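You operate a simulated robot arm through the tools that you are given. There is no shell and no other tool. Be economical: measure what you need, move in short steps, check, and stop when the job is done.

You are at the controls of a simulated two-armed robot. One attempt, no reset.

JOB
Pick up the tee wrench with one hand, pass it to the other hand and put it on the assembly bench top.

The check looks at the end state, three seconds after you hand in, the way a careful person would. Anything else that was tipped, shoved, dropped, spilled or broken makes it a failure.

ROBOT AND FRAMES
Two 7-joint arms with two-finger parallel grippers on one trunk, on a base that drives. Base frame: it is fixed to the floor where the robot stands at the start and does not move with it; the origin is under the middle of the robot, x ahead of it, y to its left, z up. Lengths are in m, angles in rad, forces in N, time in s.
The left shoulder is at the start at [0.07, 0.163, 1.145], the right one opposite. With the tool pointing down near the work surface each hand reaches from about 0.4 to 0.88 m from the robot's upright axis, wherever it stands, measured 20 degrees to its own side. Places, roughly: assembly bench top [-2.8, -2.4, 0.8]. Payload 3.43 kg a hand.
Tool frame (each hand has its own): the origin (TCP) lies between the finger pads and is the grasp point; the fingertips stand 0.034 m ahead of it; z points along the fingers, y is the line along which they close. Largest opening 0.128 m; finger width 0.024, thickness 0.012; the body of the gripper, 0.048 by 0.13 m, starts 0.096 m behind the TCP.
Orientation is that of the tool frame in the base frame, as a unit quaternion [x, y, z, w]. With the fingers straight down and closing along the base's y, the tool's x points along the base's -x, its y along +y and its z along -z.

CONTROLS
- The arms move only by the tool nudge_tool. It takes "left_rows", "right_rows" or both (then of equal length, played together; a hand with none holds still); each is text: rows parted by semicolons, each of 7 numbers parted by spaces: the shift along the base's x, y, z in m, then the turn, a rotation vector about the base's x, y, z in rad, then the closure, from 0 (fully open) to 1 (shut). In form: tx ty tz ax ay az hand; .... A call has 1 to 12 rows; each row is the pose to reach, as a shift and turn from the pose commanded when the call began. Rows are played at 5 a second. More than 0.05 m and 0.15 rad between two rows, or a gripper value outside its range, and nothing of the call is played. Where a pose cannot be reached the arm comes as near as it can. A force on the tool above 40 N (or 10 N above the force at the start of the call, whichever is more), or a blocked arm, ends the call early, and 0.2 s more pass. The fingers move at their own pace (about 0.153 m/s each) and stop on an object; they squeeze with about 40 N. The grip force told is the motor's: it shows also when the fingers shut on nothing. Time passes only in rows, and 0.2 s behind the last, so rows that repeat a pose let the fingers close. It gives the time, the measured TCP pose, the force on the tool (base axes), the opening and the grip force at its end, in the units of the frame above (readings bear some noise), with the torque about the TCP (base axes, N m) and any sound that the robot's microphone picked up, and new pictures: "show" is both (left out), scene, wrist or none (wrist: the cameras of the hands that moved).
- Cameras (640 x 400 px; columns grow to the right, rows downward): "scene" is now at [0.137, -0.0285, 1.3831]; the picture's right is [-0.30, -0.95, 0.00], its down [-0.45, 0.14, -0.88] and it looks along [0.84, -0.26, -0.48] (base axes); focal length 275 px, centre (320, 200). "left" rides on the left gripper at [0.076, 0.011, -0.16] in its tool frame; the picture's right is [-0.15, 0.99, 0.00], its down [-0.88, -0.13, -0.46] and it looks along [-0.45, -0.07, 0.89] (tool axes); focal length 234 px, centre (320, 200). "right" rides on the right gripper at [0.076, -0.011, -0.16] in its tool frame; the picture's right is [0.15, 0.99, 0.00], its down [-0.88, 0.13, -0.46] and it looks along [-0.45, 0.07, 0.89] (tool axes); focal length 234 px, centre (320, 200). There is no depth. A picture from a camera that has moved, and an enlarged one, comes with that camera's place and axes in the base frame and with its lens.
- raise_lower(by): slides the trunk up (or, below 0, down) by that many m; the arms and the scene camera ride with it, the base frame stays. It gives what a move gives, with no picture.
- roll_base(legs): drives the robot by 1 to 6 legs, each [ahead, left, turn to the left] in m, m and rad, along the robot's own axes; the way and the turn of a leg run together, so that a leg with both is an arc; at most 1.5 m and 3.142 rad a leg. The arms and the cameras ride along, it lands a little off, and it stops where it bumps. It gives what a move gives, and a new picture of the scene camera.
- turn_head(pan, tilt): turns the head with the scene camera to pan (to the left, within 1.501 rad either way) and tilt (down, from -0.506 to 1.204), counted from straight ahead of the robot. It gives what a move gives, and a new picture of the scene camera.
- zoom(camera, box): a new picture of the part [left, top, right, bottom] of that camera's present view, enlarged. It takes no simulated time.
- sign_off(): hands the job in; it is judged then, once.

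Go step by step. Nothing tells you exact positions but the pictures and the camera data: compare them with the known pose of the tool, close in by small moves and look again before you grip or let go. The budget is 120 turns and 260 pictures, counting those below and the enlarged ones. Unless the task says otherwise, let go and move clear before handing in, and close with one line.

The tools are called by a JSON object that holds its "op" and its "data". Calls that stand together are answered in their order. nudge_tool: Moves the arms, as the interface text tells. Its arguments: {"type":"object","properties":{"left_rows":{"type":"string"},"right_rows":{"type":"string"},"show":{"type":"string","enum":["both","scene","wrist","none"]}},"required":[]} The other tools are called the same way: raise_lower (by) slides the trunk up or down; roll_base (legs) drives the base; turn_head (pan, tilt) turns the head that bears the scene camera; zoom (camera, box) takes an enlarged picture of a part of a camera's view; sign_off () hands the job in.

At the start:

```text
clock: 0.0
left_position: [0.6975, 0.23, 1.1521]
left_tcp_rot: [-0.001, 1.0, 0.001, -0.001]
left_contact_force: [0.0, -0.4, 0.4]
left_ft_torque: [-0.06, -0.01, -0.02]
left_grip_width: 0.1281
left_finger_force: 0.2
right_position: [0.4894, -0.3484, 1.1822]
right_tcp_rot: [0.0, 1.0, 0.0, 0.0]
right_contact_force: [0.1, -0.1, -0.2]
right_ft_torque: [0.0, 0.02, 0.01]
right_grip_width: 0.128
right_finger_force: 0.0
trunk travel left (down, up): [-0.625, 0.315]
robot x, y, heading: [-0.0004, -0.0046, 0.002]
head pan, tilt: [-0.304, 0.496]
```

scene: 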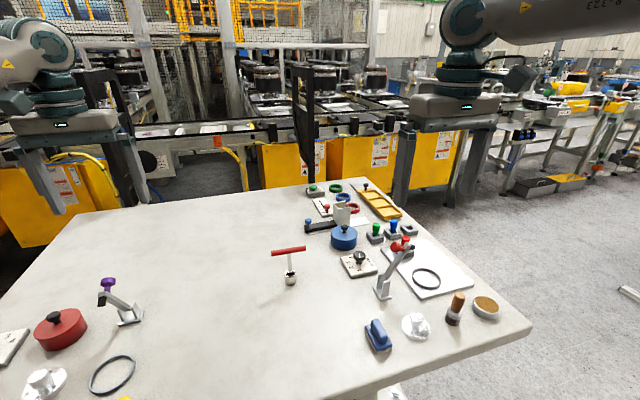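
right: 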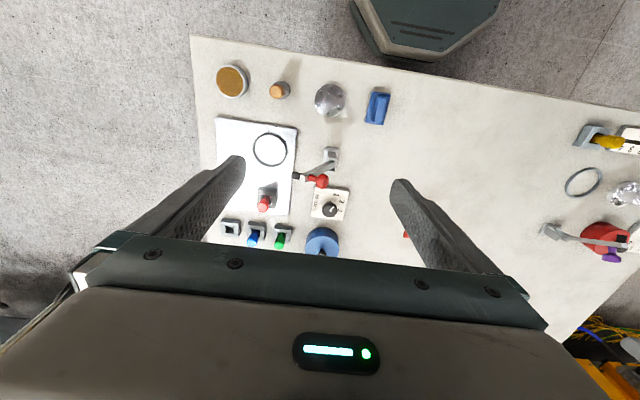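
left: 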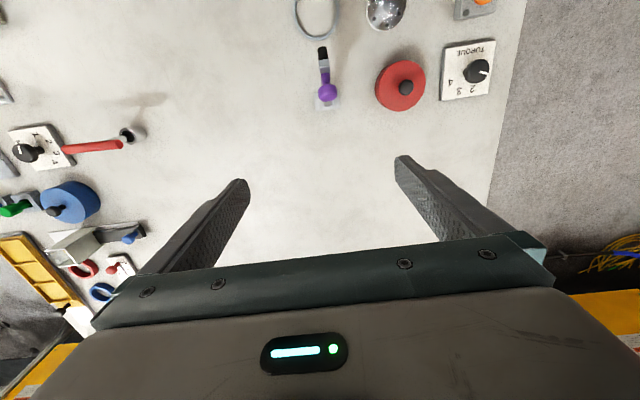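

The tee wrench seems to be the red-barred T standing near the table middle, at scene pixel (290,262). I'll zoom in to get its geometry.

{"op": "zoom", "data": {"camera": "scene", "box": [240, 225, 340, 300]}}

{"op": "zoom", "data": {"camera": "left", "box": [0, 80, 200, 220]}}

```text
5.33 times, centred on (290, 262) of scene
camera zoom: at [0.137, -0.0285, 1.3831], right [-0.3, -0.95, 0.0], down [-0.45, 0.14, -0.88], along [0.84, -0.26, -0.48], focal length 1469 px, centre (480, -133)
```

zoom: 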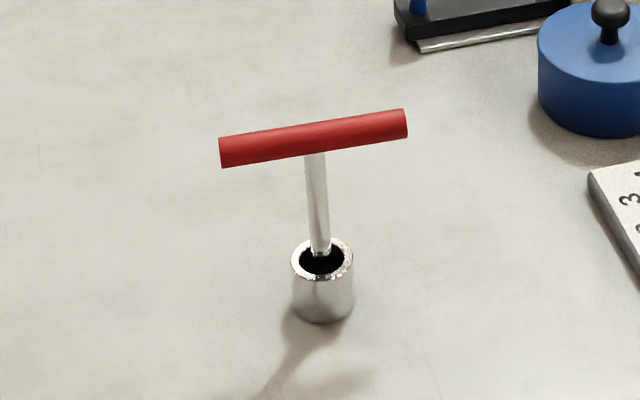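

```text
2.86 times, centred on (100, 150) of left
camera zoom: at [0.6216, 0.2402, 1.3109], right [0.15, 0.99, 0.0], down [0.88, -0.13, 0.46], along [0.45, -0.07, -0.89], focal length 669 px, centre (949, 343)
```

zoom: 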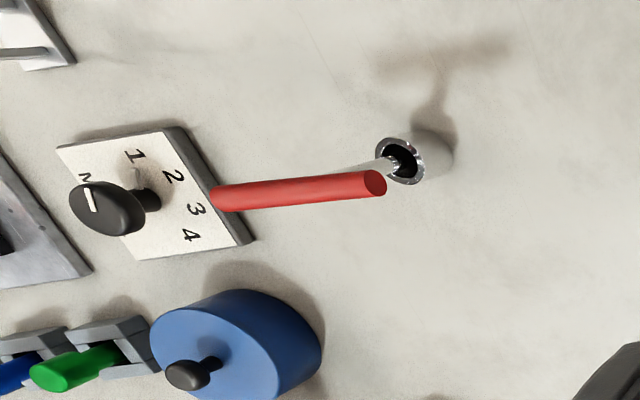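

Triangulating, the handle bar centre is near [0.658, -0.112, 0.961], with the bar running along about y and the table at about z 0.85. I'll move the right hand above it, yawed so that it closes along x.

{"op": "nudge_tool", "data": {"right_rows": "0.0154 0.0215 -0.007 0 0 0.1376 0; 0.0307 0.0431 -0.0145 0 0 0.2753 0; 0.0461 0.0646 -0.022 0 0 0.4129 0; 0.0614 0.0862 -0.029 0 0 0.5505 0; 0.0768 0.1077 -0.036 0 0 0.688 0; 0.0922 0.1293 -0.0436 0 0 0.8258 0; 0.1075 0.1508 -0.051 0 0 0.9634 0; 0.1229 0.1724 -0.058 0 0 1.101 0; 0.1383 0.194 -0.0654 0 0 1.2387 0; 0.1536 0.2155 -0.0727 0 0 1.3763 0; 0.169 0.237 -0.08 0 0 1.514 0; 0.169 0.237 -0.08 0 0 1.514 0"}}

```text
clock: 2.6
left_position: [0.6971, 0.23, 1.1515]
left_tcp_rot: [-0.001, 1.0, -0.001, 0.0]
left_contact_force: [0.5, -0.7, 0.4]
left_ft_torque: [0.01, 0.02, 0.01]
left_grip_width: 0.1281
left_finger_force: 0.0
right_position: [0.4498, -0.1116, 1.0728]
right_tcp_rot: [-0.664, 0.747, -0.013, 0.015]
right_contact_force: [0.0, 0.5, 0.7]
right_ft_torque: [-0.01, 0.0, 0.04]
right_grip_width: 0.1281
right_finger_force: 0.1
right hand out of reach, approached as far as the arm can: row 7, 8, 9, 10, 11, 12
trunk travel left (down, up): [-0.625, 0.315]
robot x, y, heading: [-0.0013, 0.0005, -0.0]
head pan, tilt: [-0.304, 0.496]
camera scene: at [0.1378, -0.0288, 1.383], right [-0.3, -0.95, 0.0], down [-0.46, 0.14, -0.88], along [0.84, -0.26, -0.48], focal length 275 px, centre (320, 200)
camera right: at [0.4462, -0.1884, 1.2309], right [-1.0, -0.03, -0.04], down [-0.04, 0.89, 0.45], along [0.02, 0.45, -0.89], focal length 234 px, centre (320, 200)
```

scene: 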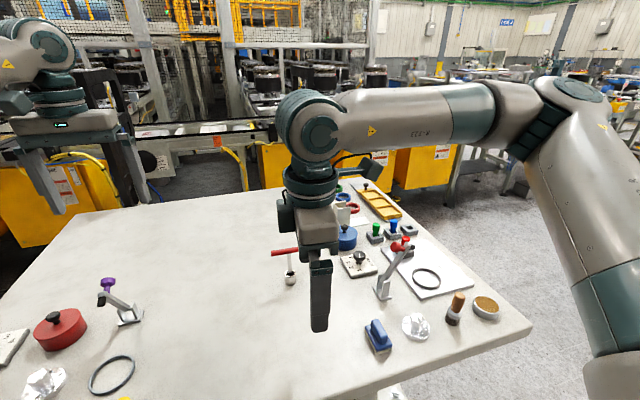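
right: 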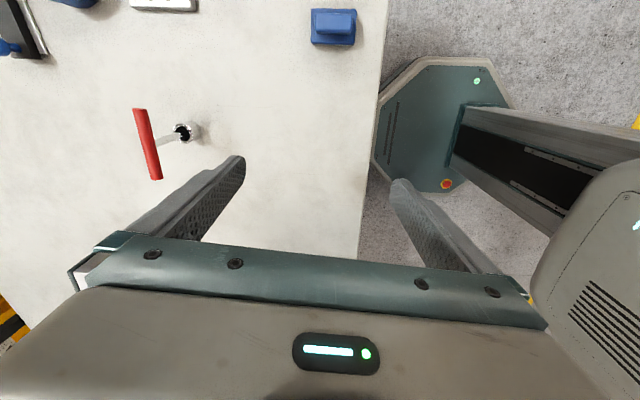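

The yaw in this direction ran into an arm limit. I'll unwind it and try the opposite yaw.

{"op": "nudge_tool", "data": {"right_rows": "0 0 0 0 0 -0.14 0; 0 0 0 0 0 -0.28 0; 0 0 0 0 0 -0.42 0; 0 0 0 0 0 -0.56 0; 0 0 0 0 0 -0.7 0; 0 0 0 0 0 -0.84 0; 0 0 0 0 0 -0.98 0; 0 0 0 0 0 -1.12 0; 0 0 0 0 0 -1.26 0; 0 0 0 0 0 -1.4 0; 0 0 0 0 0 -1.514 0; 0 0 0 0 0 -1.514 0", "show": "none"}}

```text
clock: 5.2
left_position: [0.6973, 0.2295, 1.1523]
left_tcp_rot: [-0.002, 1.0, 0.0, -0.001]
left_contact_force: [-1.0, -0.1, -0.3]
left_ft_torque: [0.01, 0.03, 0.0]
left_grip_width: 0.128
left_finger_force: 0.0
right_position: [0.4296, -0.1199, 1.0776]
right_tcp_rot: [0.034, 0.999, -0.019, 0.001]
right_contact_force: [0.3, -0.7, 0.0]
right_ft_torque: [-0.01, 0.03, -0.01]
right_grip_width: 0.1281
right_finger_force: 0.0
right hand out of reach, approached as far as the arm can: row 2, 3, 4, 5, 6, 7, 8, 9, 10, 11, 12
trunk travel left (down, up): [-0.625, 0.315]
robot x, y, heading: [-0.0015, 0.0032, -0.003]
head pan, tilt: [-0.304, 0.496]
```

{"op": "nudge_tool", "data": {"right_rows": "0.0 -0.04 0 0 0 0 0; 0 -0.08 0 0 0 0 0; 0 -0.12 0 0 0 0 0; 0.04 -0.12 0 0 0 0 0; 0.08 -0.12 0 0 0 0 0;0.12 -0.12 0 0 0 0 0", "show": "scene"}}

```text
clock: 6.6
left_position: [0.6967, 0.23, 1.1513]
left_tcp_rot: [0.001, 1.0, 0.0, -0.001]
left_contact_force: [0.5, -0.5, 0.0]
left_ft_torque: [0.0, 0.05, -0.03]
left_grip_width: 0.128
left_finger_force: 0.2
right_position: [0.5499, -0.2373, 1.0784]
right_tcp_rot: [0.032, 0.999, -0.019, 0.001]
right_contact_force: [0.1, -0.4, -0.6]
right_ft_torque: [-0.02, -0.02, 0.03]
right_grip_width: 0.128
right_finger_force: 0.0
trunk travel left (down, up): [-0.625, 0.315]
robot x, y, heading: [-0.0009, -0.0039, 0.002]
head pan, tilt: [-0.304, 0.496]
camera scene: at [0.1382, -0.0283, 1.3829], right [-0.3, -0.95, 0.0], down [-0.46, 0.14, -0.88], along [0.84, -0.26, -0.48], focal length 275 px, centre (320, 200)
```

scene: 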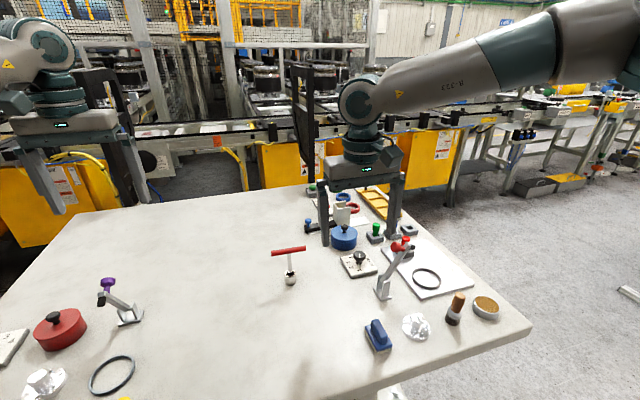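

{"op": "nudge_tool", "data": {"right_rows": "0.03 0.03 0.01 0.038 0 0 0; 0.06 0.06 0.01 0.038 0 0 0; 0.09 0.09 0.01 0.038 0 -0.0 0; 0.108 0.126 0.01 0.038 0 0 0;0.108 0.126 0.01 0.038 0 0 0", "show": "none"}}

{"op": "nudge_tool", "data": {"right_rows": "0 0 0 0 0 -0.14 0; 0 0 0 0 0 -0.28 0; 0 0 0 0 0 -0.42 0; 0 0 0 0 0 -0.56 0; 0 0 0 0 0 -0.7 0; 0 0 0 0 0 -0.84 0; 0 0 0 0 0 -0.98 0; 0 0 0 0 0 -1.12 0; 0 0 0 0 0 -1.26 0; 0 0 0 0 0 -1.4 0; 0 0 0 0 0 -1.54 0; 0 0 0 0 0 -1.564 0"}}

```text
clock: 7.8
left_position: [0.6964, 0.229, 1.1501]
left_tcp_rot: [-0.001, 1.0, 0.0, -0.001]
left_contact_force: [0.9, 0.4, -0.7]
left_ft_torque: [0.02, 0.0, -0.01]
left_grip_width: 0.128
left_finger_force: 0.0
right_position: [0.6141, -0.1742, 1.0828]
right_tcp_rot: [0.033, 0.999, -0.001, 0.0]
right_contact_force: [-0.5, 0.2, -0.5]
right_ft_torque: [0.0, 0.01, -0.03]
right_grip_width: 0.1279
right_finger_force: 0.1
right hand out of reach, approached as far as the arm can: row 3, 4, 5
trunk travel left (down, up): [-0.625, 0.315]
robot x, y, heading: [0.0013, -0.0012, 0.003]
head pan, tilt: [-0.304, 0.496]
```

```text
clock: 10.4
left_position: [0.697, 0.2294, 1.1523]
left_tcp_rot: [-0.001, 1.0, 0.0, 0.0]
left_contact_force: [-0.2, -0.7, -0.6]
left_ft_torque: [0.02, -0.02, 0.0]
left_grip_width: 0.1279
left_finger_force: 0.2
right_position: [0.6132, -0.1742, 1.0843]
right_tcp_rot: [0.727, 0.686, 0.0, 0.0]
right_contact_force: [-0.6, 0.0, 0.6]
right_ft_torque: [-0.01, -0.02, 0.03]
right_grip_width: 0.128
right_finger_force: 0.1
trunk travel left (down, up): [-0.625, 0.315]
robot x, y, heading: [-0.0005, -0.0013, 0.0]
head pan, tilt: [-0.304, 0.496]
camera scene: at [0.1371, -0.0285, 1.3831], right [-0.3, -0.95, 0.0], down [-0.45, 0.14, -0.88], along [0.84, -0.26, -0.48], focal length 275 px, centre (320, 200)
camera right: at [0.6059, -0.0983, 1.2431], right [1.0, 0.09, 0.0], down [0.08, -0.89, 0.46], along [0.04, -0.45, -0.89], focal length 234 px, centre (320, 200)
```

scene: 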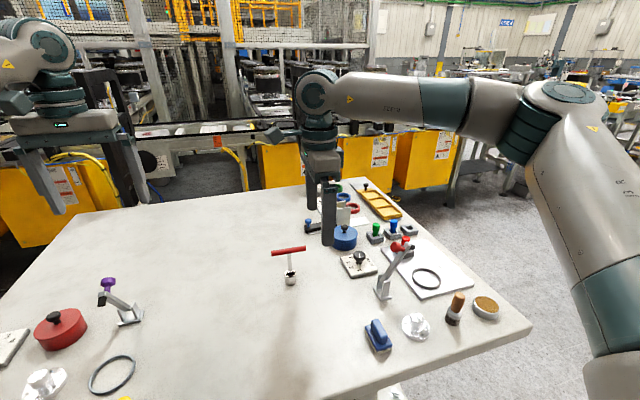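
right: 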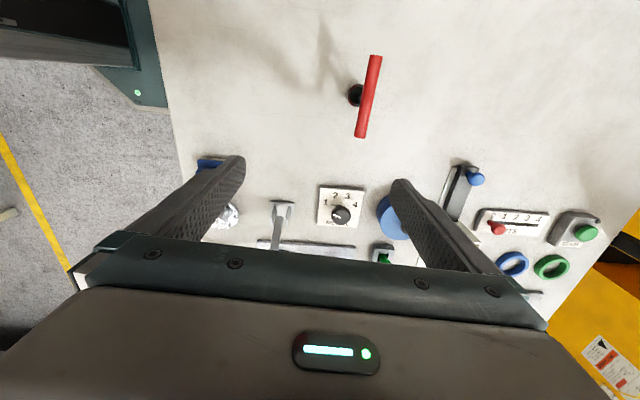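

This yaw works. I'll try reaching over the handle (about [0.660, -0.110]).

{"op": "nudge_tool", "data": {"right_rows": "0.023 0.02 0 0 0 0 0; 0.046 0.04 0 0 0 0 0; 0.046 0.064 0 0 0 0 0; 0.046 0.064 0 0 0 0 0", "show": "wrist"}}

```text
clock: 11.4
left_position: [0.6969, 0.2295, 1.1516]
left_tcp_rot: [-0.001, 1.0, 0.0, 0.0]
left_contact_force: [0.2, -0.8, 0.0]
left_ft_torque: [0.0, -0.01, 0.01]
left_grip_width: 0.128
left_finger_force: 0.0
right_position: [0.6162, -0.1759, 1.0801]
right_tcp_rot: [0.727, 0.686, 0.0, 0.001]
right_contact_force: [-0.3, 0.8, 0.7]
right_ft_torque: [-0.01, -0.02, 0.02]
right_grip_width: 0.128
right_finger_force: 0.2
right hand out of reach, approached as far as the arm can: row 1, 2, 3, 4
trunk travel left (down, up): [-0.625, 0.315]
robot x, y, heading: [0.0006, -0.0036, 0.001]
head pan, tilt: [-0.304, 0.496]
camera right: at [0.6097, -0.1006, 1.2384], right [1.0, 0.09, 0.0], down [0.08, -0.89, 0.46], along [0.04, -0.45, -0.89], focal length 234 px, centre (320, 200)
```

right: 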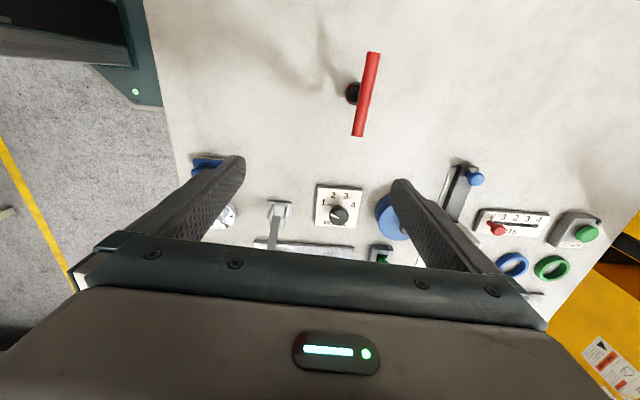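

The arm is limited when crossing inward, so I'll shift the base 0.13 m to the left to put the wrench on the right hand's own side.

{"op": "roll_base", "data": {"legs": [[0, 0.13, 0]]}}

```text
clock: 12.7
left_position: [0.6965, 0.354, 1.1527]
left_tcp_rot: [0.0, 1.0, 0.0, -0.001]
left_contact_force: [0.2, 0.0, -1.3]
left_ft_torque: [0.02, 0.0, 0.0]
left_grip_width: 0.128
left_finger_force: 0.0
right_position: [0.6175, -0.05, 1.0797]
right_tcp_rot: [0.727, 0.686, 0.0, 0.0]
right_contact_force: [0.0, 0.4, -0.6]
right_ft_torque: [0.03, -0.01, 0.04]
right_grip_width: 0.128
right_finger_force: 0.0
trunk travel left (down, up): [-0.625, 0.315]
robot x, y, heading: [0.0042, 0.1272, 0.0]
head pan, tilt: [-0.304, 0.496]
camera scene: at [0.1371, 0.0975, 1.383], right [-0.3, -0.95, 0.0], down [-0.45, 0.14, -0.88], along [0.84, -0.26, -0.48], focal length 275 px, centre (320, 200)
```

scene: 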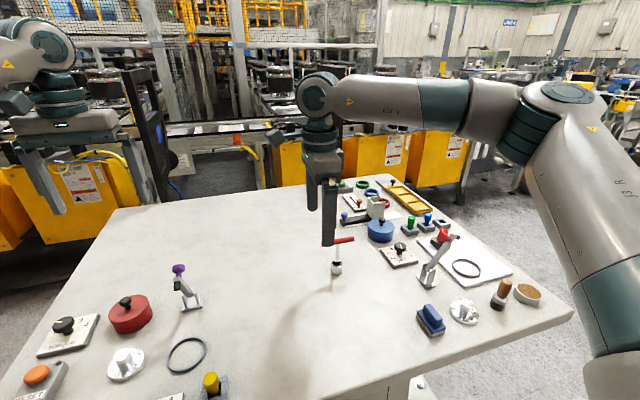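

{"op": "nudge_tool", "data": {"right_rows": "0.0 -0.02 0 0 0 0 0; 0.02 -0.04 0 0 0 0 0; 0.042 -0.06 0 0 0 0 0; 0.042 -0.06 0 0 0 0 0", "show": "wrist"}}

```text
clock: 13.7
left_position: [0.6956, 0.3546, 1.1512]
left_tcp_rot: [0.0, 1.0, 0.0, 0.0]
left_contact_force: [-0.7, 0.8, 0.0]
left_ft_torque: [-0.02, -0.04, 0.01]
left_grip_width: 0.1282
left_finger_force: 0.0
right_position: [0.6576, -0.111, 1.0807]
right_tcp_rot: [0.727, 0.687, 0.0, 0.0]
right_contact_force: [0.6, -0.3, -0.4]
right_ft_torque: [-0.01, -0.07, 0.0]
right_grip_width: 0.1279
right_finger_force: 0.0
trunk travel left (down, up): [-0.625, 0.315]
robot x, y, heading: [-0.0002, 0.1276, -0.0]
head pan, tilt: [-0.304, 0.496]
camera right: at [0.6512, -0.0354, 1.2391], right [1.0, 0.09, 0.0], down [0.08, -0.89, 0.46], along [0.04, -0.45, -0.89], focal length 234 px, centre (320, 200)
```

right: 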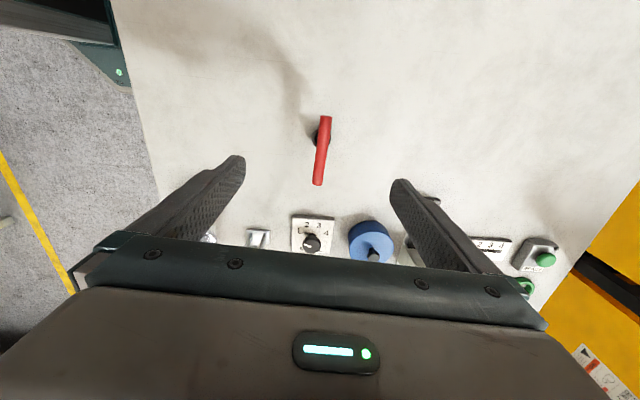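

The hand is centred over the bar. I'll descend to TCP z of about 0.976 so the fingertips sit about 20 mm below the bar and leave the stem free.

{"op": "nudge_tool", "data": {"right_rows": "0.002 0.002 -0.03 0 0 0 0; 0.002 0.002 -0.06 0 0 0 0; 0.002 0.002 -0.085 0 0 0 0; 0.002 0.002 -0.105 0 0 0 0; 0.002 0.002 -0.105 0 0 0 0"}}

{"op": "zoom", "data": {"camera": "scene", "box": [280, 200, 400, 290]}}

```text
clock: 14.9
left_position: [0.6961, 0.3546, 1.1525]
left_tcp_rot: [0.0, 1.0, 0.001, 0.0]
left_contact_force: [-0.2, 0.0, -0.5]
left_ft_torque: [0.0, 0.05, 0.01]
left_grip_width: 0.128
left_finger_force: 0.0
right_position: [0.6597, -0.1057, 0.9775]
right_tcp_rot: [0.727, 0.686, 0.0, 0.001]
right_contact_force: [-0.1, 0.2, -0.7]
right_ft_torque: [0.01, -0.02, -0.03]
right_grip_width: 0.128
right_finger_force: 0.2
trunk travel left (down, up): [-0.625, 0.315]
robot x, y, heading: [0.0014, 0.1245, -0.0]
head pan, tilt: [-0.304, 0.496]
camera scene: at [0.1367, 0.0983, 1.3831], right [-0.3, -0.95, 0.0], down [-0.45, 0.14, -0.88], along [0.84, -0.26, -0.48], focal length 275 px, centre (320, 200)
camera right: at [0.6531, -0.0306, 1.1349], right [1.0, 0.09, 0.0], down [0.08, -0.89, 0.46], along [0.04, -0.45, -0.89], focal length 234 px, centre (320, 200)
```

scene: 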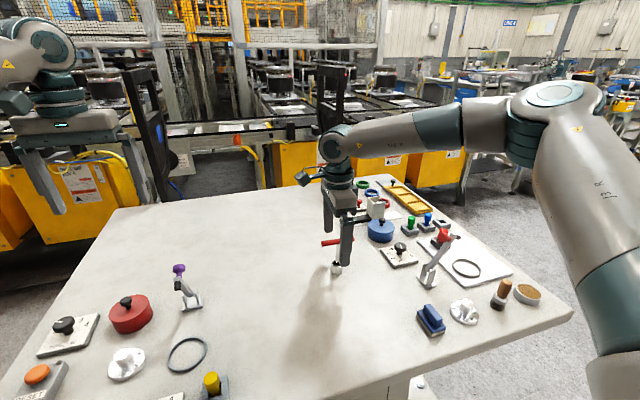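
right: 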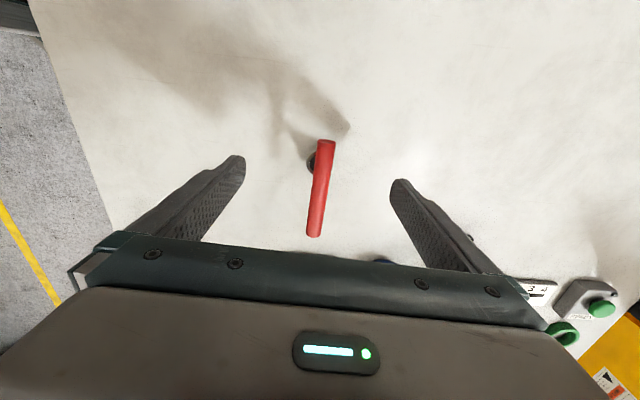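

```text
4.44 times, centred on (340, 245) of scene
camera zoom: at [0.1367, 0.0983, 1.3831], right [-0.3, -0.95, 0.0], down [-0.45, 0.14, -0.88], along [0.84, -0.26, -0.48], focal length 1224 px, centre (231, 0)
```

zoom: 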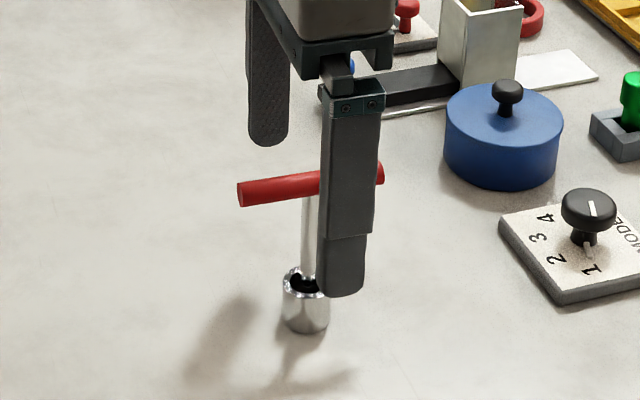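

Aligned. Closing the right hand.

{"op": "nudge_tool", "data": {"right_rows": "0 0 0 0 0 0 0.5; 0 0 0 0 0 0 1; 0 0 0 0 0 0 1; 0 0 0 0 0 0 1; 0 0 0 0 0 0 1", "show": "wrist"}}

{"op": "zoom", "data": {"camera": "scene", "box": [280, 200, 400, 290]}}

```text
clock: 16.1
left_position: [0.6973, 0.3554, 1.1517]
left_tcp_rot: [0.0, 1.0, 0.0, -0.001]
left_contact_force: [-0.3, -0.3, -0.4]
left_ft_torque: [0.02, 0.01, -0.02]
left_grip_width: 0.1282
left_finger_force: 0.0
right_position: [0.66, -0.1066, 0.9759]
right_tcp_rot: [0.727, 0.686, 0.0, 0.001]
right_contact_force: [-0.4, 0.5, -0.2]
right_ft_torque: [0.07, -0.01, 0.0]
right_grip_width: 0.0131
right_finger_force: 39.7
trunk travel left (down, up): [-0.625, 0.315]
robot x, y, heading: [-0.0034, 0.1266, -0.002]
head pan, tilt: [-0.304, 0.496]
camera right: at [0.6536, -0.0308, 1.1347], right [1.0, 0.09, 0.0], down [0.08, -0.89, 0.46], along [0.04, -0.45, -0.89], focal length 234 px, centre (320, 200)
```

right: 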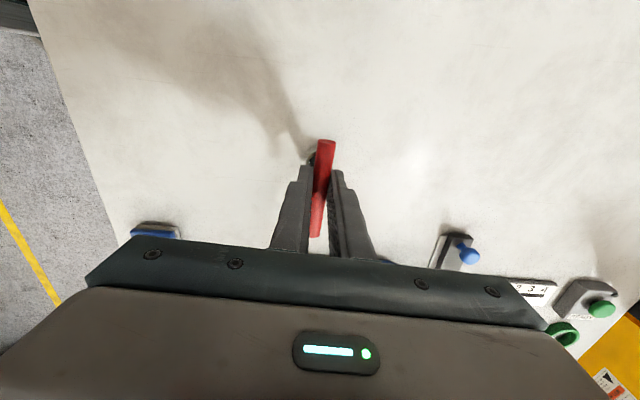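

```text
4.44 times, centred on (340, 245) of scene
camera zoom: at [0.1372, 0.0981, 1.3831], right [-0.3, -0.95, 0.0], down [-0.45, 0.14, -0.88], along [0.84, -0.26, -0.48], focal length 1224 px, centre (231, 0)
```

zoom: 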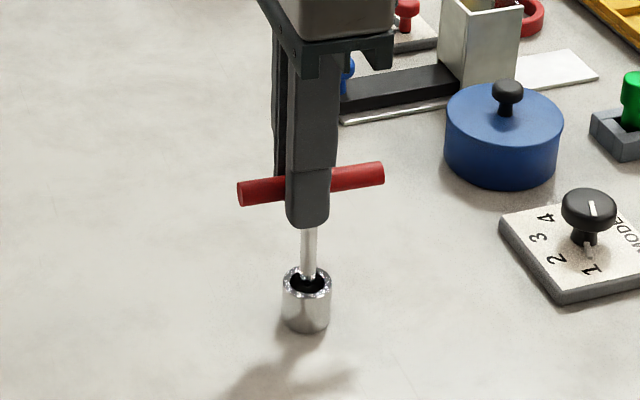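

Gripped (13 mm wide). Next I'll lift straight up and see whether the socket comes along.

{"op": "nudge_tool", "data": {"right_rows": "0 0 0.02 0 0 0 1; 0 0 0.04 0 0 0 1; 0 0 0.06 0 0 0 1; 0 0 0.09 0 0 0 1; 0 0 0.12 0 0 0 1; 0 0 0.12 0 0 0 1", "show": "scene"}}

{"op": "zoom", "data": {"camera": "scene", "box": [280, 180, 400, 290]}}

```text
clock: 17.5
left_position: [0.6971, 0.3563, 1.1517]
left_tcp_rot: [0.0, 1.0, 0.0, 0.0]
left_contact_force: [0.6, 0.0, 0.5]
left_ft_torque: [-0.01, 0.02, -0.01]
left_grip_width: 0.128
left_finger_force: 0.0
right_position: [0.661, -0.1072, 1.0961]
right_tcp_rot: [0.728, 0.686, -0.001, -0.001]
right_contact_force: [0.0, 0.1, -0.8]
right_ft_torque: [-0.01, -0.03, 0.0]
right_grip_width: 0.013
right_finger_force: 40.3
trunk travel left (down, up): [-0.625, 0.315]
robot x, y, heading: [0.0002, 0.1273, -0.005]
head pan, tilt: [-0.304, 0.496]
camera scene: at [0.1376, 0.098, 1.383], right [-0.3, -0.95, 0.0], down [-0.45, 0.14, -0.88], along [0.84, -0.26, -0.48], focal length 275 px, centre (320, 200)
```

scene: 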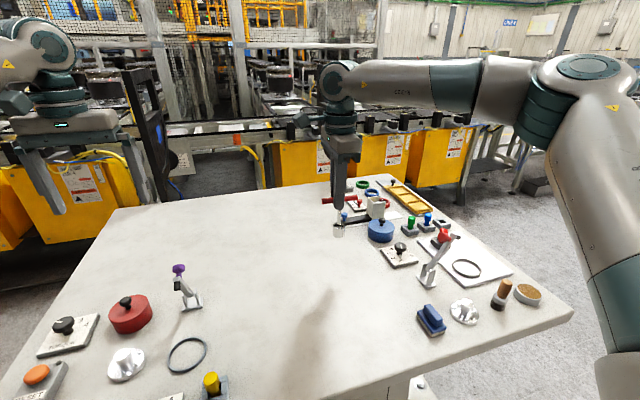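

```text
3.64 times, centred on (340, 235) of scene
camera zoom: at [0.1376, 0.098, 1.383], right [-0.3, -0.95, 0.0], down [-0.45, 0.14, -0.88], along [0.84, -0.26, -0.48], focal length 1001 px, centre (247, 73)
```

zoom: 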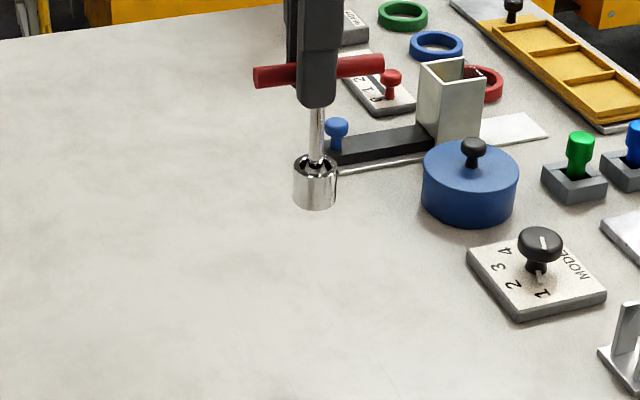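

The socket is part of the wrench, and it came up cleanly. Next I'll yaw the right hand back so the bar lies along x, and yaw the left hand +90° at the same time.

{"op": "nudge_tool", "data": {"right_rows": "0 0 0.004 0 0 0.1357 1; 0 0 0.008 0 0 0.2713 1; 0 0 0.012 0 0 0.407 1; 0 0 0.016 0 0 0.5427 1; 0 0 0.02 0 0 0.6783 1; 0 0 0.024 0 0 0.814 1; 0 0 0.028 0 0 0.9497 1; 0 0 0.03 0 0 1.0853 1; 0 0 0.03 0 0 1.221 1; 0 0 0.03 0 0 1.3567 1; 0 0 0.03 0 0 1.4923 1; 0 0 0.03 0 0 1.628 1", "left_rows": "-0.01 0 0 0 0 0.131 0; -0.02 0 0 0 0 0.262 0; -0.03 0 0 0 0 0.393 0; -0.04 0 0 0 0 0.524 0; -0.05 0 0 0 0 0.654 0; -0.06 0 0 0 0 0.785 0; -0.07 0 0 0 0 0.916 0; -0.08 0 0 0 0 1.047 0; -0.09 0 0 0 0 1.178 0; -0.1 0 0 0 0 1.309 0; -0.1 0 0 0 0 1.44 0; -0.1 0 0 0 0 1.571 0", "show": "scene"}}

```text
clock: 20.1
left_position: [0.597, 0.3564, 1.1518]
left_tcp_rot: [0.708, -0.706, 0.0, 0.0]
left_contact_force: [0.5, 0.2, 0.1]
left_ft_torque: [0.0, -0.02, -0.01]
left_grip_width: 0.1278
left_finger_force: 0.1
right_position: [0.661, -0.1078, 1.125]
right_tcp_rot: [-0.001, 1.0, 0.0, -0.001]
right_contact_force: [0.4, 0.2, -1.3]
right_ft_torque: [-0.02, 0.0, -0.01]
right_grip_width: 0.0129
right_finger_force: 40.0
trunk travel left (down, up): [-0.625, 0.315]
robot x, y, heading: [0.0048, 0.1279, -0.0]
head pan, tilt: [-0.304, 0.496]
camera scene: at [0.1372, 0.0981, 1.3831], right [-0.3, -0.95, 0.0], down [-0.45, 0.14, -0.88], along [0.84, -0.26, -0.48], focal length 275 px, centre (320, 200)
```

scene: 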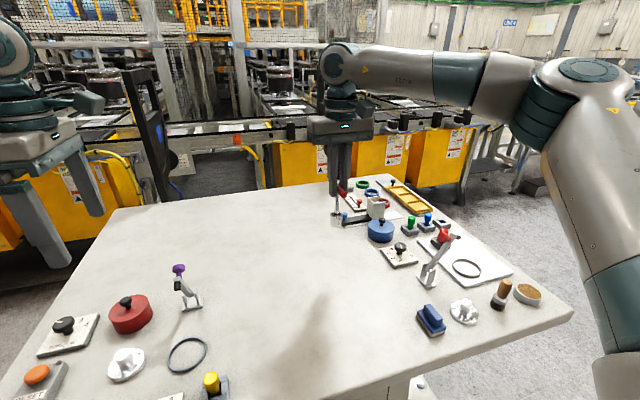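

Now I'll tip the left hand to point along -y, camera up, and bring it to a standoff beside the stem.

{"op": "nudge_tool", "data": {"left_rows": "0.005 -0.02 -0.007 -0.131 0 0 0; 0.01 -0.04 -0.014 -0.262 0 0 0; 0.016 -0.06 -0.021 -0.393 0 0 0; 0.021 -0.08 -0.028 -0.524 0 0 0; 0.026 -0.1 -0.036 -0.654 0 0 0; 0.032 -0.12 -0.043 -0.785 0 0 0; 0.037 -0.14 -0.05 -0.916 0 0 0; 0.042 -0.16 -0.058 -1.047 0 0 0; 0.048 -0.18 -0.065 -1.178 0 0 0; 0.053 -0.2 -0.072 -1.309 0 0 0; 0.058 -0.22 -0.08 -1.44 0 0 0; 0.064 -0.24 -0.087 -1.571 0 0 0"}}

```text
clock: 22.9
left_position: [0.6715, 0.142, 1.0904]
left_tcp_rot: [0.499, -0.505, 0.518, 0.477]
left_contact_force: [0.5, 0.9, -0.3]
left_ft_torque: [-0.04, 0.02, -0.01]
left_grip_width: 0.1281
left_finger_force: 0.1
right_position: [0.6629, -0.0978, 1.125]
right_tcp_rot: [-0.005, 1.0, 0.001, 0.001]
right_contact_force: [0.1, -0.4, -1.8]
right_ft_torque: [0.11, 0.03, -0.01]
right_grip_width: 0.013
right_finger_force: 40.2
trunk travel left (down, up): [-0.625, 0.315]
robot x, y, heading: [0.0045, 0.1282, 0.008]
head pan, tilt: [-0.304, 0.496]
heard: click
stopped in row 12 (left hand): the arm was blocked; the commanded pose is now the measured one
camera scene: at [0.1371, 0.1033, 1.3819], right [-0.29, -0.96, 0.0], down [-0.45, 0.14, -0.88], along [0.84, -0.26, -0.47], focal length 275 px, centre (320, 200)
camera left: at [0.6512, 0.3002, 1.1657], right [-0.98, -0.03, -0.19], down [0.16, 0.47, -0.87], along [0.12, -0.88, -0.46], focal length 234 px, centre (320, 200)
```

scene: 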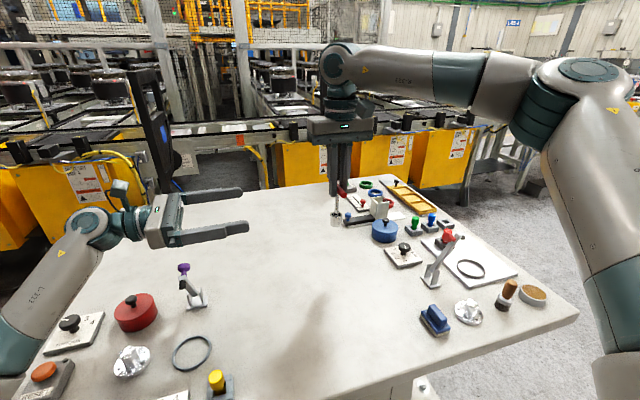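
left: 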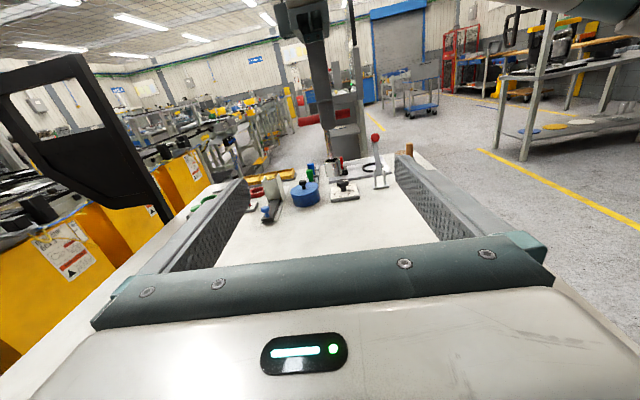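

The left arm was blocked with a click. I'll look at where the left elbow is before moving further.

{"op": "turn_head", "data": {"pan": 0.6, "tilt": 0.75}}

```text
clock: 24.1
left_position: [0.6707, 0.1422, 1.089]
left_tcp_rot: [0.498, -0.504, 0.518, 0.48]
left_contact_force: [-0.2, 0.8, 0.2]
left_ft_torque: [0.0, -0.05, -0.01]
left_grip_width: 0.128
left_finger_force: 0.1
right_position: [0.6629, -0.0943, 1.1283]
right_tcp_rot: [-0.003, 1.0, -0.003, 0.001]
right_contact_force: [-0.1, 0.7, -1.4]
right_ft_torque: [0.02, 0.01, 0.01]
right_grip_width: 0.0131
right_finger_force: 40.2
trunk travel left (down, up): [-0.625, 0.315]
robot x, y, heading: [0.0013, 0.1327, 0.008]
head pan, tilt: [0.6, 0.75]
camera scene: at [0.1186, 0.1835, 1.3609], right [0.57, -0.82, 0.01], down [-0.56, -0.39, -0.73], along [0.6, 0.41, -0.68], focal length 275 px, centre (320, 200)
```

scene: 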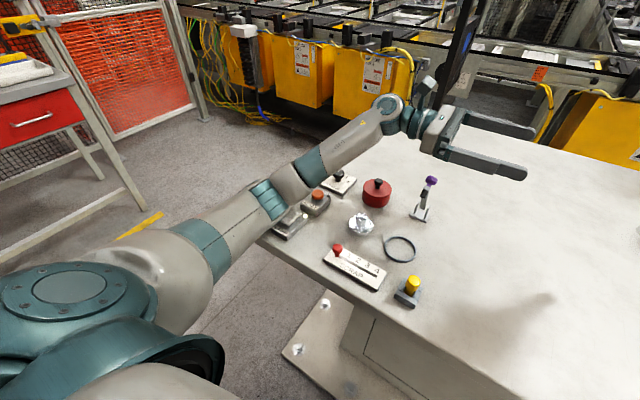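

{"op": "zoom", "data": {"camera": "scene", "box": [230, 150, 390, 260]}}

```text
3.64 times, centred on (310, 205) of scene
camera zoom: at [0.1186, 0.1835, 1.3609], right [0.57, -0.82, 0.01], down [-0.56, -0.39, -0.73], along [0.6, 0.41, -0.68], focal length 1001 px, centre (356, 182)
```

zoom: 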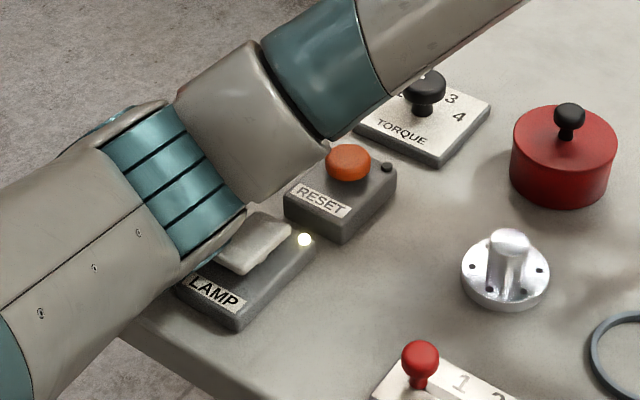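

The left elbow came down on the LAMP switch on the table, which explains the click. I'll lift the trunk straight up to come off it, then check the switch.

{"op": "raise_lower", "data": {"by": 0.15}}

{"op": "zoom", "data": {"camera": "scene", "box": [200, 180, 400, 310]}}

```text
clock: 25.8
left_position: [0.67, 0.1337, 1.2356]
left_tcp_rot: [0.498, -0.504, 0.514, 0.483]
left_contact_force: [0.7, -1.0, 1.2]
left_ft_torque: [0.0, 0.01, -0.02]
left_grip_width: 0.1278
left_finger_force: 0.1
right_position: [0.6649, -0.0994, 1.275]
right_tcp_rot: [-0.003, 1.0, 0.0, -0.001]
right_contact_force: [0.0, 0.1, -2.2]
right_ft_torque: [0.02, -0.02, 0.0]
right_grip_width: 0.0129
right_finger_force: 40.3
trunk travel left (down, up): [-0.775, 0.165]
robot x, y, heading: [0.0033, 0.1309, 0.007]
head pan, tilt: [0.6, 0.75]
```

```text
3.08 times, centred on (300, 245) of scene
camera zoom: at [0.1212, 0.1762, 1.5108], right [0.57, -0.82, 0.0], down [-0.56, -0.39, -0.73], along [0.6, 0.42, -0.68], focal length 847 px, centre (382, 62)
```

zoom: 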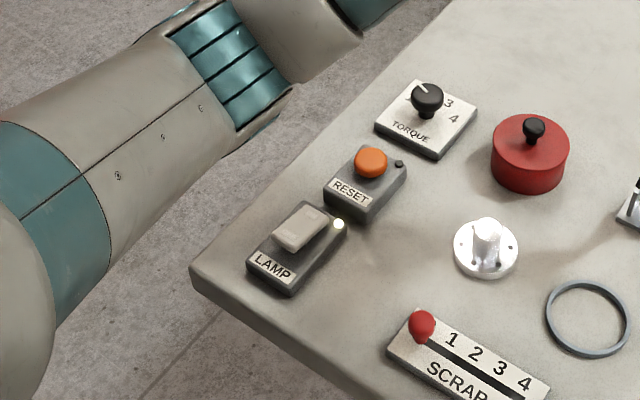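

{"op": "zoom", "data": {"camera": "scene", "box": [268, 235, 338, 280]}}

```text
8.89 times, centred on (303, 258) of scene
camera zoom: at [0.1212, 0.1762, 1.5108], right [0.57, -0.82, 0.0], down [-0.56, -0.39, -0.73], along [0.6, 0.42, -0.68], focal length 2448 px, centre (471, -311)
```

zoom: 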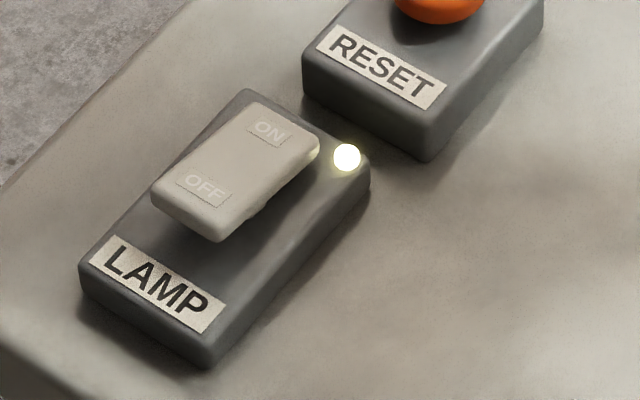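

I've unintentionally switched LAMP to ON, and pressing its OFF end should restore it. I'll bring the left hand back to pointing down and then press OFF gently with closed fingers.

{"op": "nudge_tool", "data": {"left_rows": "0 0.02 0 0.131 0 0 0; 0 0.04 0 0.262 0 0 0; 0 0.06 0 0.393 0 0 0; 0 0.08 0 0.524 0 0 0; 0 0.1 0 0.654 0 0 0; -0.02 0.12 0 0.785 0 0 0; -0.04 0.14 0 0.916 0 0 0; -0.06 0.16 0 1.047 0 0 0; -0.08 0.18 0 1.178 0 0 0.3; -0.1 0.2 0 1.309 0 0 0.6; -0.12 0.22 0 1.44 0 0 1; -0.14 0.24 0 1.571 0 0 1", "show": "scene"}}

```text
clock: 28.4
left_position: [0.5303, 0.3725, 1.2375]
left_tcp_rot: [-0.694, 0.72, -0.006, 0.011]
left_contact_force: [0.3, -0.5, 0.1]
left_ft_torque: [0.01, -0.01, -0.02]
left_grip_width: 0.0
left_finger_force: 32.5
right_position: [0.6643, -0.1004, 1.2757]
right_tcp_rot: [-0.003, 1.0, 0.001, 0.0]
right_contact_force: [-0.4, -0.1, -1.2]
right_ft_torque: [-0.01, -0.01, 0.01]
right_grip_width: 0.0127
right_finger_force: 40.2
trunk travel left (down, up): [-0.775, 0.165]
robot x, y, heading: [0.0023, 0.1327, 0.003]
head pan, tilt: [0.6, 0.75]
camera scene: at [0.1197, 0.1764, 1.5109], right [0.57, -0.82, 0.0], down [-0.56, -0.39, -0.73], along [0.6, 0.42, -0.68], focal length 275 px, centre (320, 200)
```

scene: 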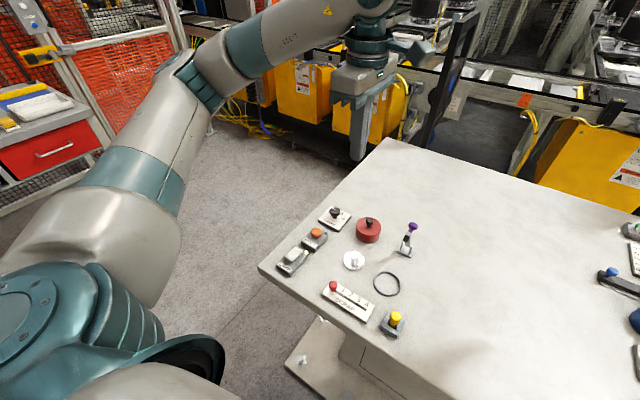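

{"op": "nudge_tool", "data": {"left_rows": "-0.025 0.03 0 0 0 0 1; -0.05 0.06 0 0 0 0 1; -0.075 0.09 0 0 0 0 1; -0.098 0.1245 0 0 0 0 1; -0.098 0.1245 -0.045 0 0 0 1; -0.098 0.1245 -0.09 0 0 0 1; -0.098 0.1245 -0.135 0 0 0 1; -0.098 0.1245 -0.18 0 0 0 1; -0.098 0.1245 -0.22 0 0 0 1; -0.098 0.1245 -0.22 0 0 0 1"}}

{"op": "zoom", "data": {"camera": "scene", "box": [210, 180, 370, 290]}}

```text
clock: 30.6
left_position: [0.4328, 0.4991, 1.0152]
left_tcp_rot: [-0.694, 0.72, -0.006, 0.011]
left_contact_force: [0.3, -0.6, -0.7]
left_ft_torque: [-0.02, -0.01, -0.03]
left_grip_width: 0.0
left_finger_force: 33.3
right_position: [0.663, -0.1003, 1.2756]
right_tcp_rot: [-0.002, 1.0, 0.0, 0.0]
right_contact_force: [-0.4, -0.5, -1.0]
right_ft_torque: [0.01, 0.01, 0.01]
right_grip_width: 0.0128
right_finger_force: 40.1
trunk travel left (down, up): [-0.775, 0.165]
robot x, y, heading: [-0.0018, 0.1326, 0.004]
head pan, tilt: [0.6, 0.75]
camera scene: at [0.1206, 0.1766, 1.5109], right [0.57, -0.82, 0.0], down [-0.56, -0.39, -0.73], along [0.6, 0.42, -0.68], focal length 275 px, centre (320, 200)
camera left: at [0.4151, 0.423, 1.1734], right [-0.98, 0.18, -0.02], down [0.15, 0.87, 0.46], along [0.1, 0.45, -0.89], focal length 234 px, centre (320, 200)
```

scene: 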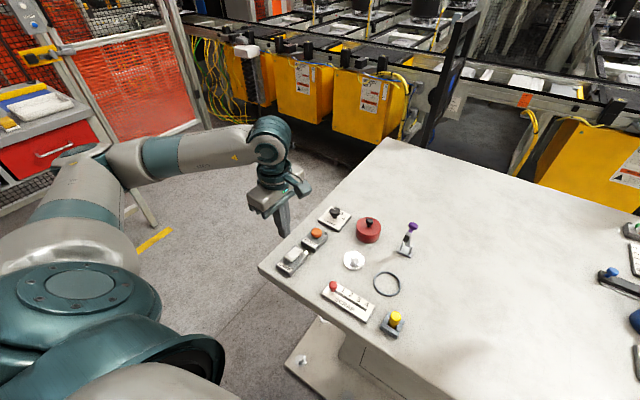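
left: 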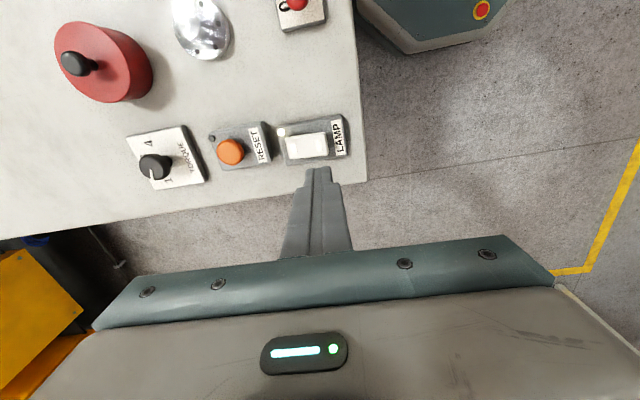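

```text
3.64 times, centred on (290, 235) of scene
camera zoom: at [0.1206, 0.1766, 1.5109], right [0.57, -0.82, 0.0], down [-0.56, -0.39, -0.73], along [0.6, 0.42, -0.68], focal length 1001 px, centre (429, 73)
```

zoom: 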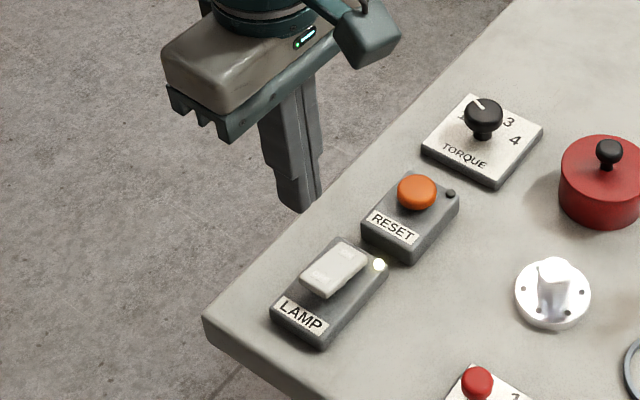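

{"op": "nudge_tool", "data": {"left_rows": "-0.006 -0.0035 -0.03 0 0 0 1; -0.006 -0.0035 -0.06 0 0 0 1; -0.006 -0.0035 -0.075 0 0 0 1; -0.006 -0.0035 -0.08 0 0 0 1"}}

{"op": "zoom", "data": {"camera": "scene", "box": [240, 210, 340, 290]}}

```text
clock: 31.6
left_position: [0.4262, 0.4965, 0.9364]
left_tcp_rot: [-0.694, 0.72, -0.007, 0.01]
left_contact_force: [0.3, -0.5, -0.8]
left_ft_torque: [0.0, 0.04, -0.02]
left_grip_width: 0.0001
left_finger_force: 33.1
right_position: [0.6641, -0.1002, 1.2751]
right_tcp_rot: [-0.002, 1.0, 0.0, 0.0]
right_contact_force: [0.4, -0.1, -0.8]
right_ft_torque: [0.01, 0.01, 0.04]
right_grip_width: 0.0129
right_finger_force: 39.8
trunk travel left (down, up): [-0.775, 0.165]
robot x, y, heading: [0.0007, 0.1304, 0.002]
head pan, tilt: [0.6, 0.75]
camera scene: at [0.1209, 0.1768, 1.5108], right [0.57, -0.82, 0.0], down [-0.56, -0.39, -0.73], along [0.6, 0.42, -0.68], focal length 275 px, centre (320, 200)
camera left: at [0.4088, 0.42, 1.0949], right [-0.98, 0.18, -0.02], down [0.15, 0.87, 0.46], along [0.1, 0.45, -0.89], focal length 234 px, centre (320, 200)
```

scene: 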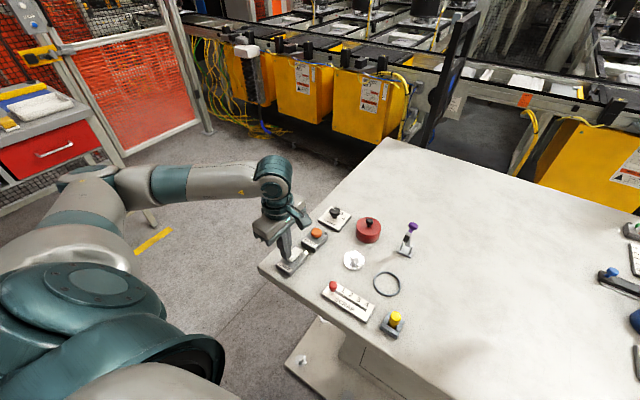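
left: 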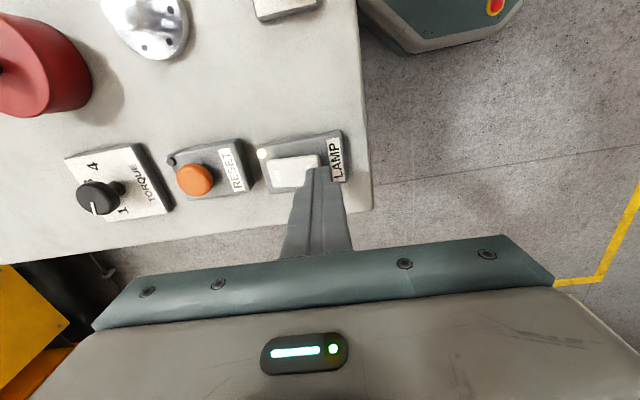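

```text
5.00 times, centred on (290, 250) of scene
camera zoom: at [0.1209, 0.1768, 1.5108], right [0.57, -0.82, 0.0], down [-0.56, -0.39, -0.73], along [0.6, 0.42, -0.68], focal length 1377 px, centre (470, -50)
```

zoom: 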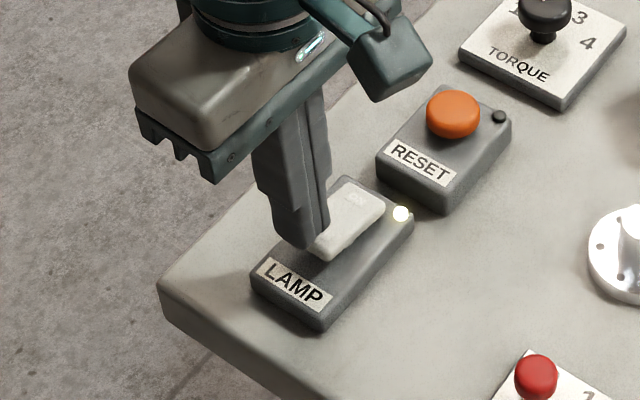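

{"op": "nudge_tool", "data": {"left_rows": "0.006 0 0 0 0 0 1; 0.006 0 -0.005 0 0 0 1; 0.006 0 -0.01 0 0 0 1; 0.006 0 -0.014 0 0 0 1; 0.006 0 -0.018 0 0 0 1; 0.006 0 -0.021 0 0 0 1"}}

{"op": "zoom", "data": {"camera": "scene", "box": [240, 210, 340, 290]}}

```text
clock: 32.8
left_position: [0.4321, 0.4956, 0.9249]
left_tcp_rot: [-0.694, 0.72, -0.01, 0.014]
left_contact_force: [-15.8, -4.3, 29.9]
left_ft_torque: [-0.12, 0.19, -0.04]
left_grip_width: 0.0
left_finger_force: 33.3
right_position: [0.6614, -0.1009, 1.2759]
right_tcp_rot: [-0.003, 1.0, 0.002, 0.002]
right_contact_force: [0.7, 0.2, -1.6]
right_ft_torque: [0.0, 0.0, 0.01]
right_grip_width: 0.013
right_finger_force: 40.2
trunk travel left (down, up): [-0.775, 0.165]
robot x, y, heading: [0.0023, 0.1283, 0.003]
head pan, tilt: [0.6, 0.75]
heard: click
stopped in row 5 (left hand): the force on the tool passed its limit (the readings are from after the stop); the commanded pose is now the measured one
camera scene: at [0.1167, 0.175, 1.5115], right [0.57, -0.82, 0.0], down [-0.56, -0.39, -0.73], along [0.6, 0.42, -0.68], focal length 275 px, centre (320, 200)
camera left: at [0.4123, 0.4189, 1.0831], right [-0.98, 0.18, -0.03], down [0.15, 0.87, 0.47], along [0.11, 0.45, -0.88], focal length 234 px, centre (320, 200)
```

scene: 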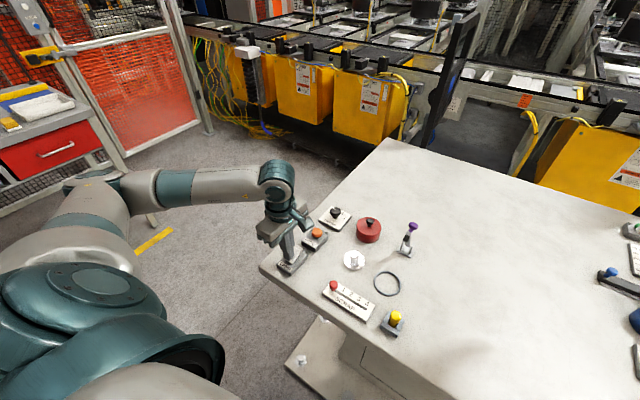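
left: 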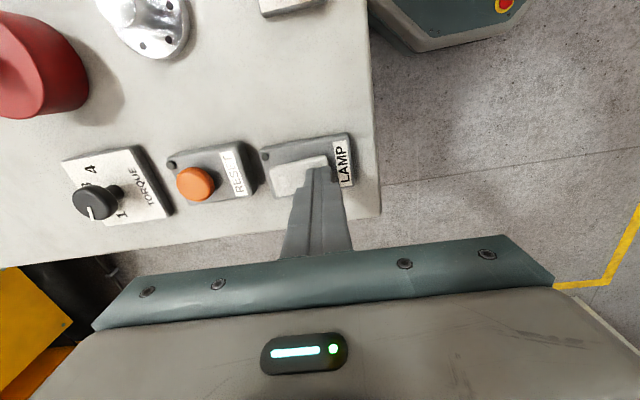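

```text
5.00 times, centred on (290, 250) of scene
camera zoom: at [0.1167, 0.175, 1.5115], right [0.57, -0.82, 0.0], down [-0.56, -0.39, -0.73], along [0.6, 0.42, -0.68], focal length 1377 px, centre (470, -50)
```

zoom: 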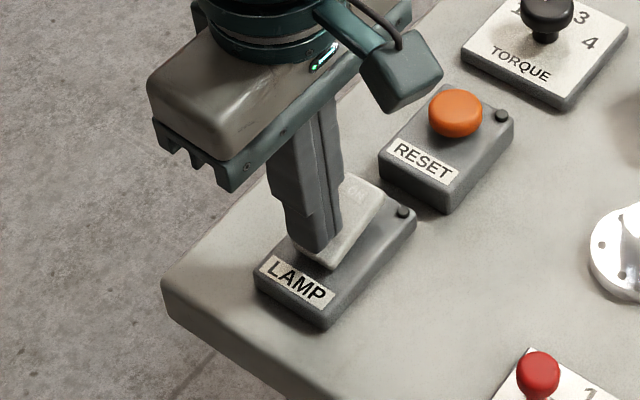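

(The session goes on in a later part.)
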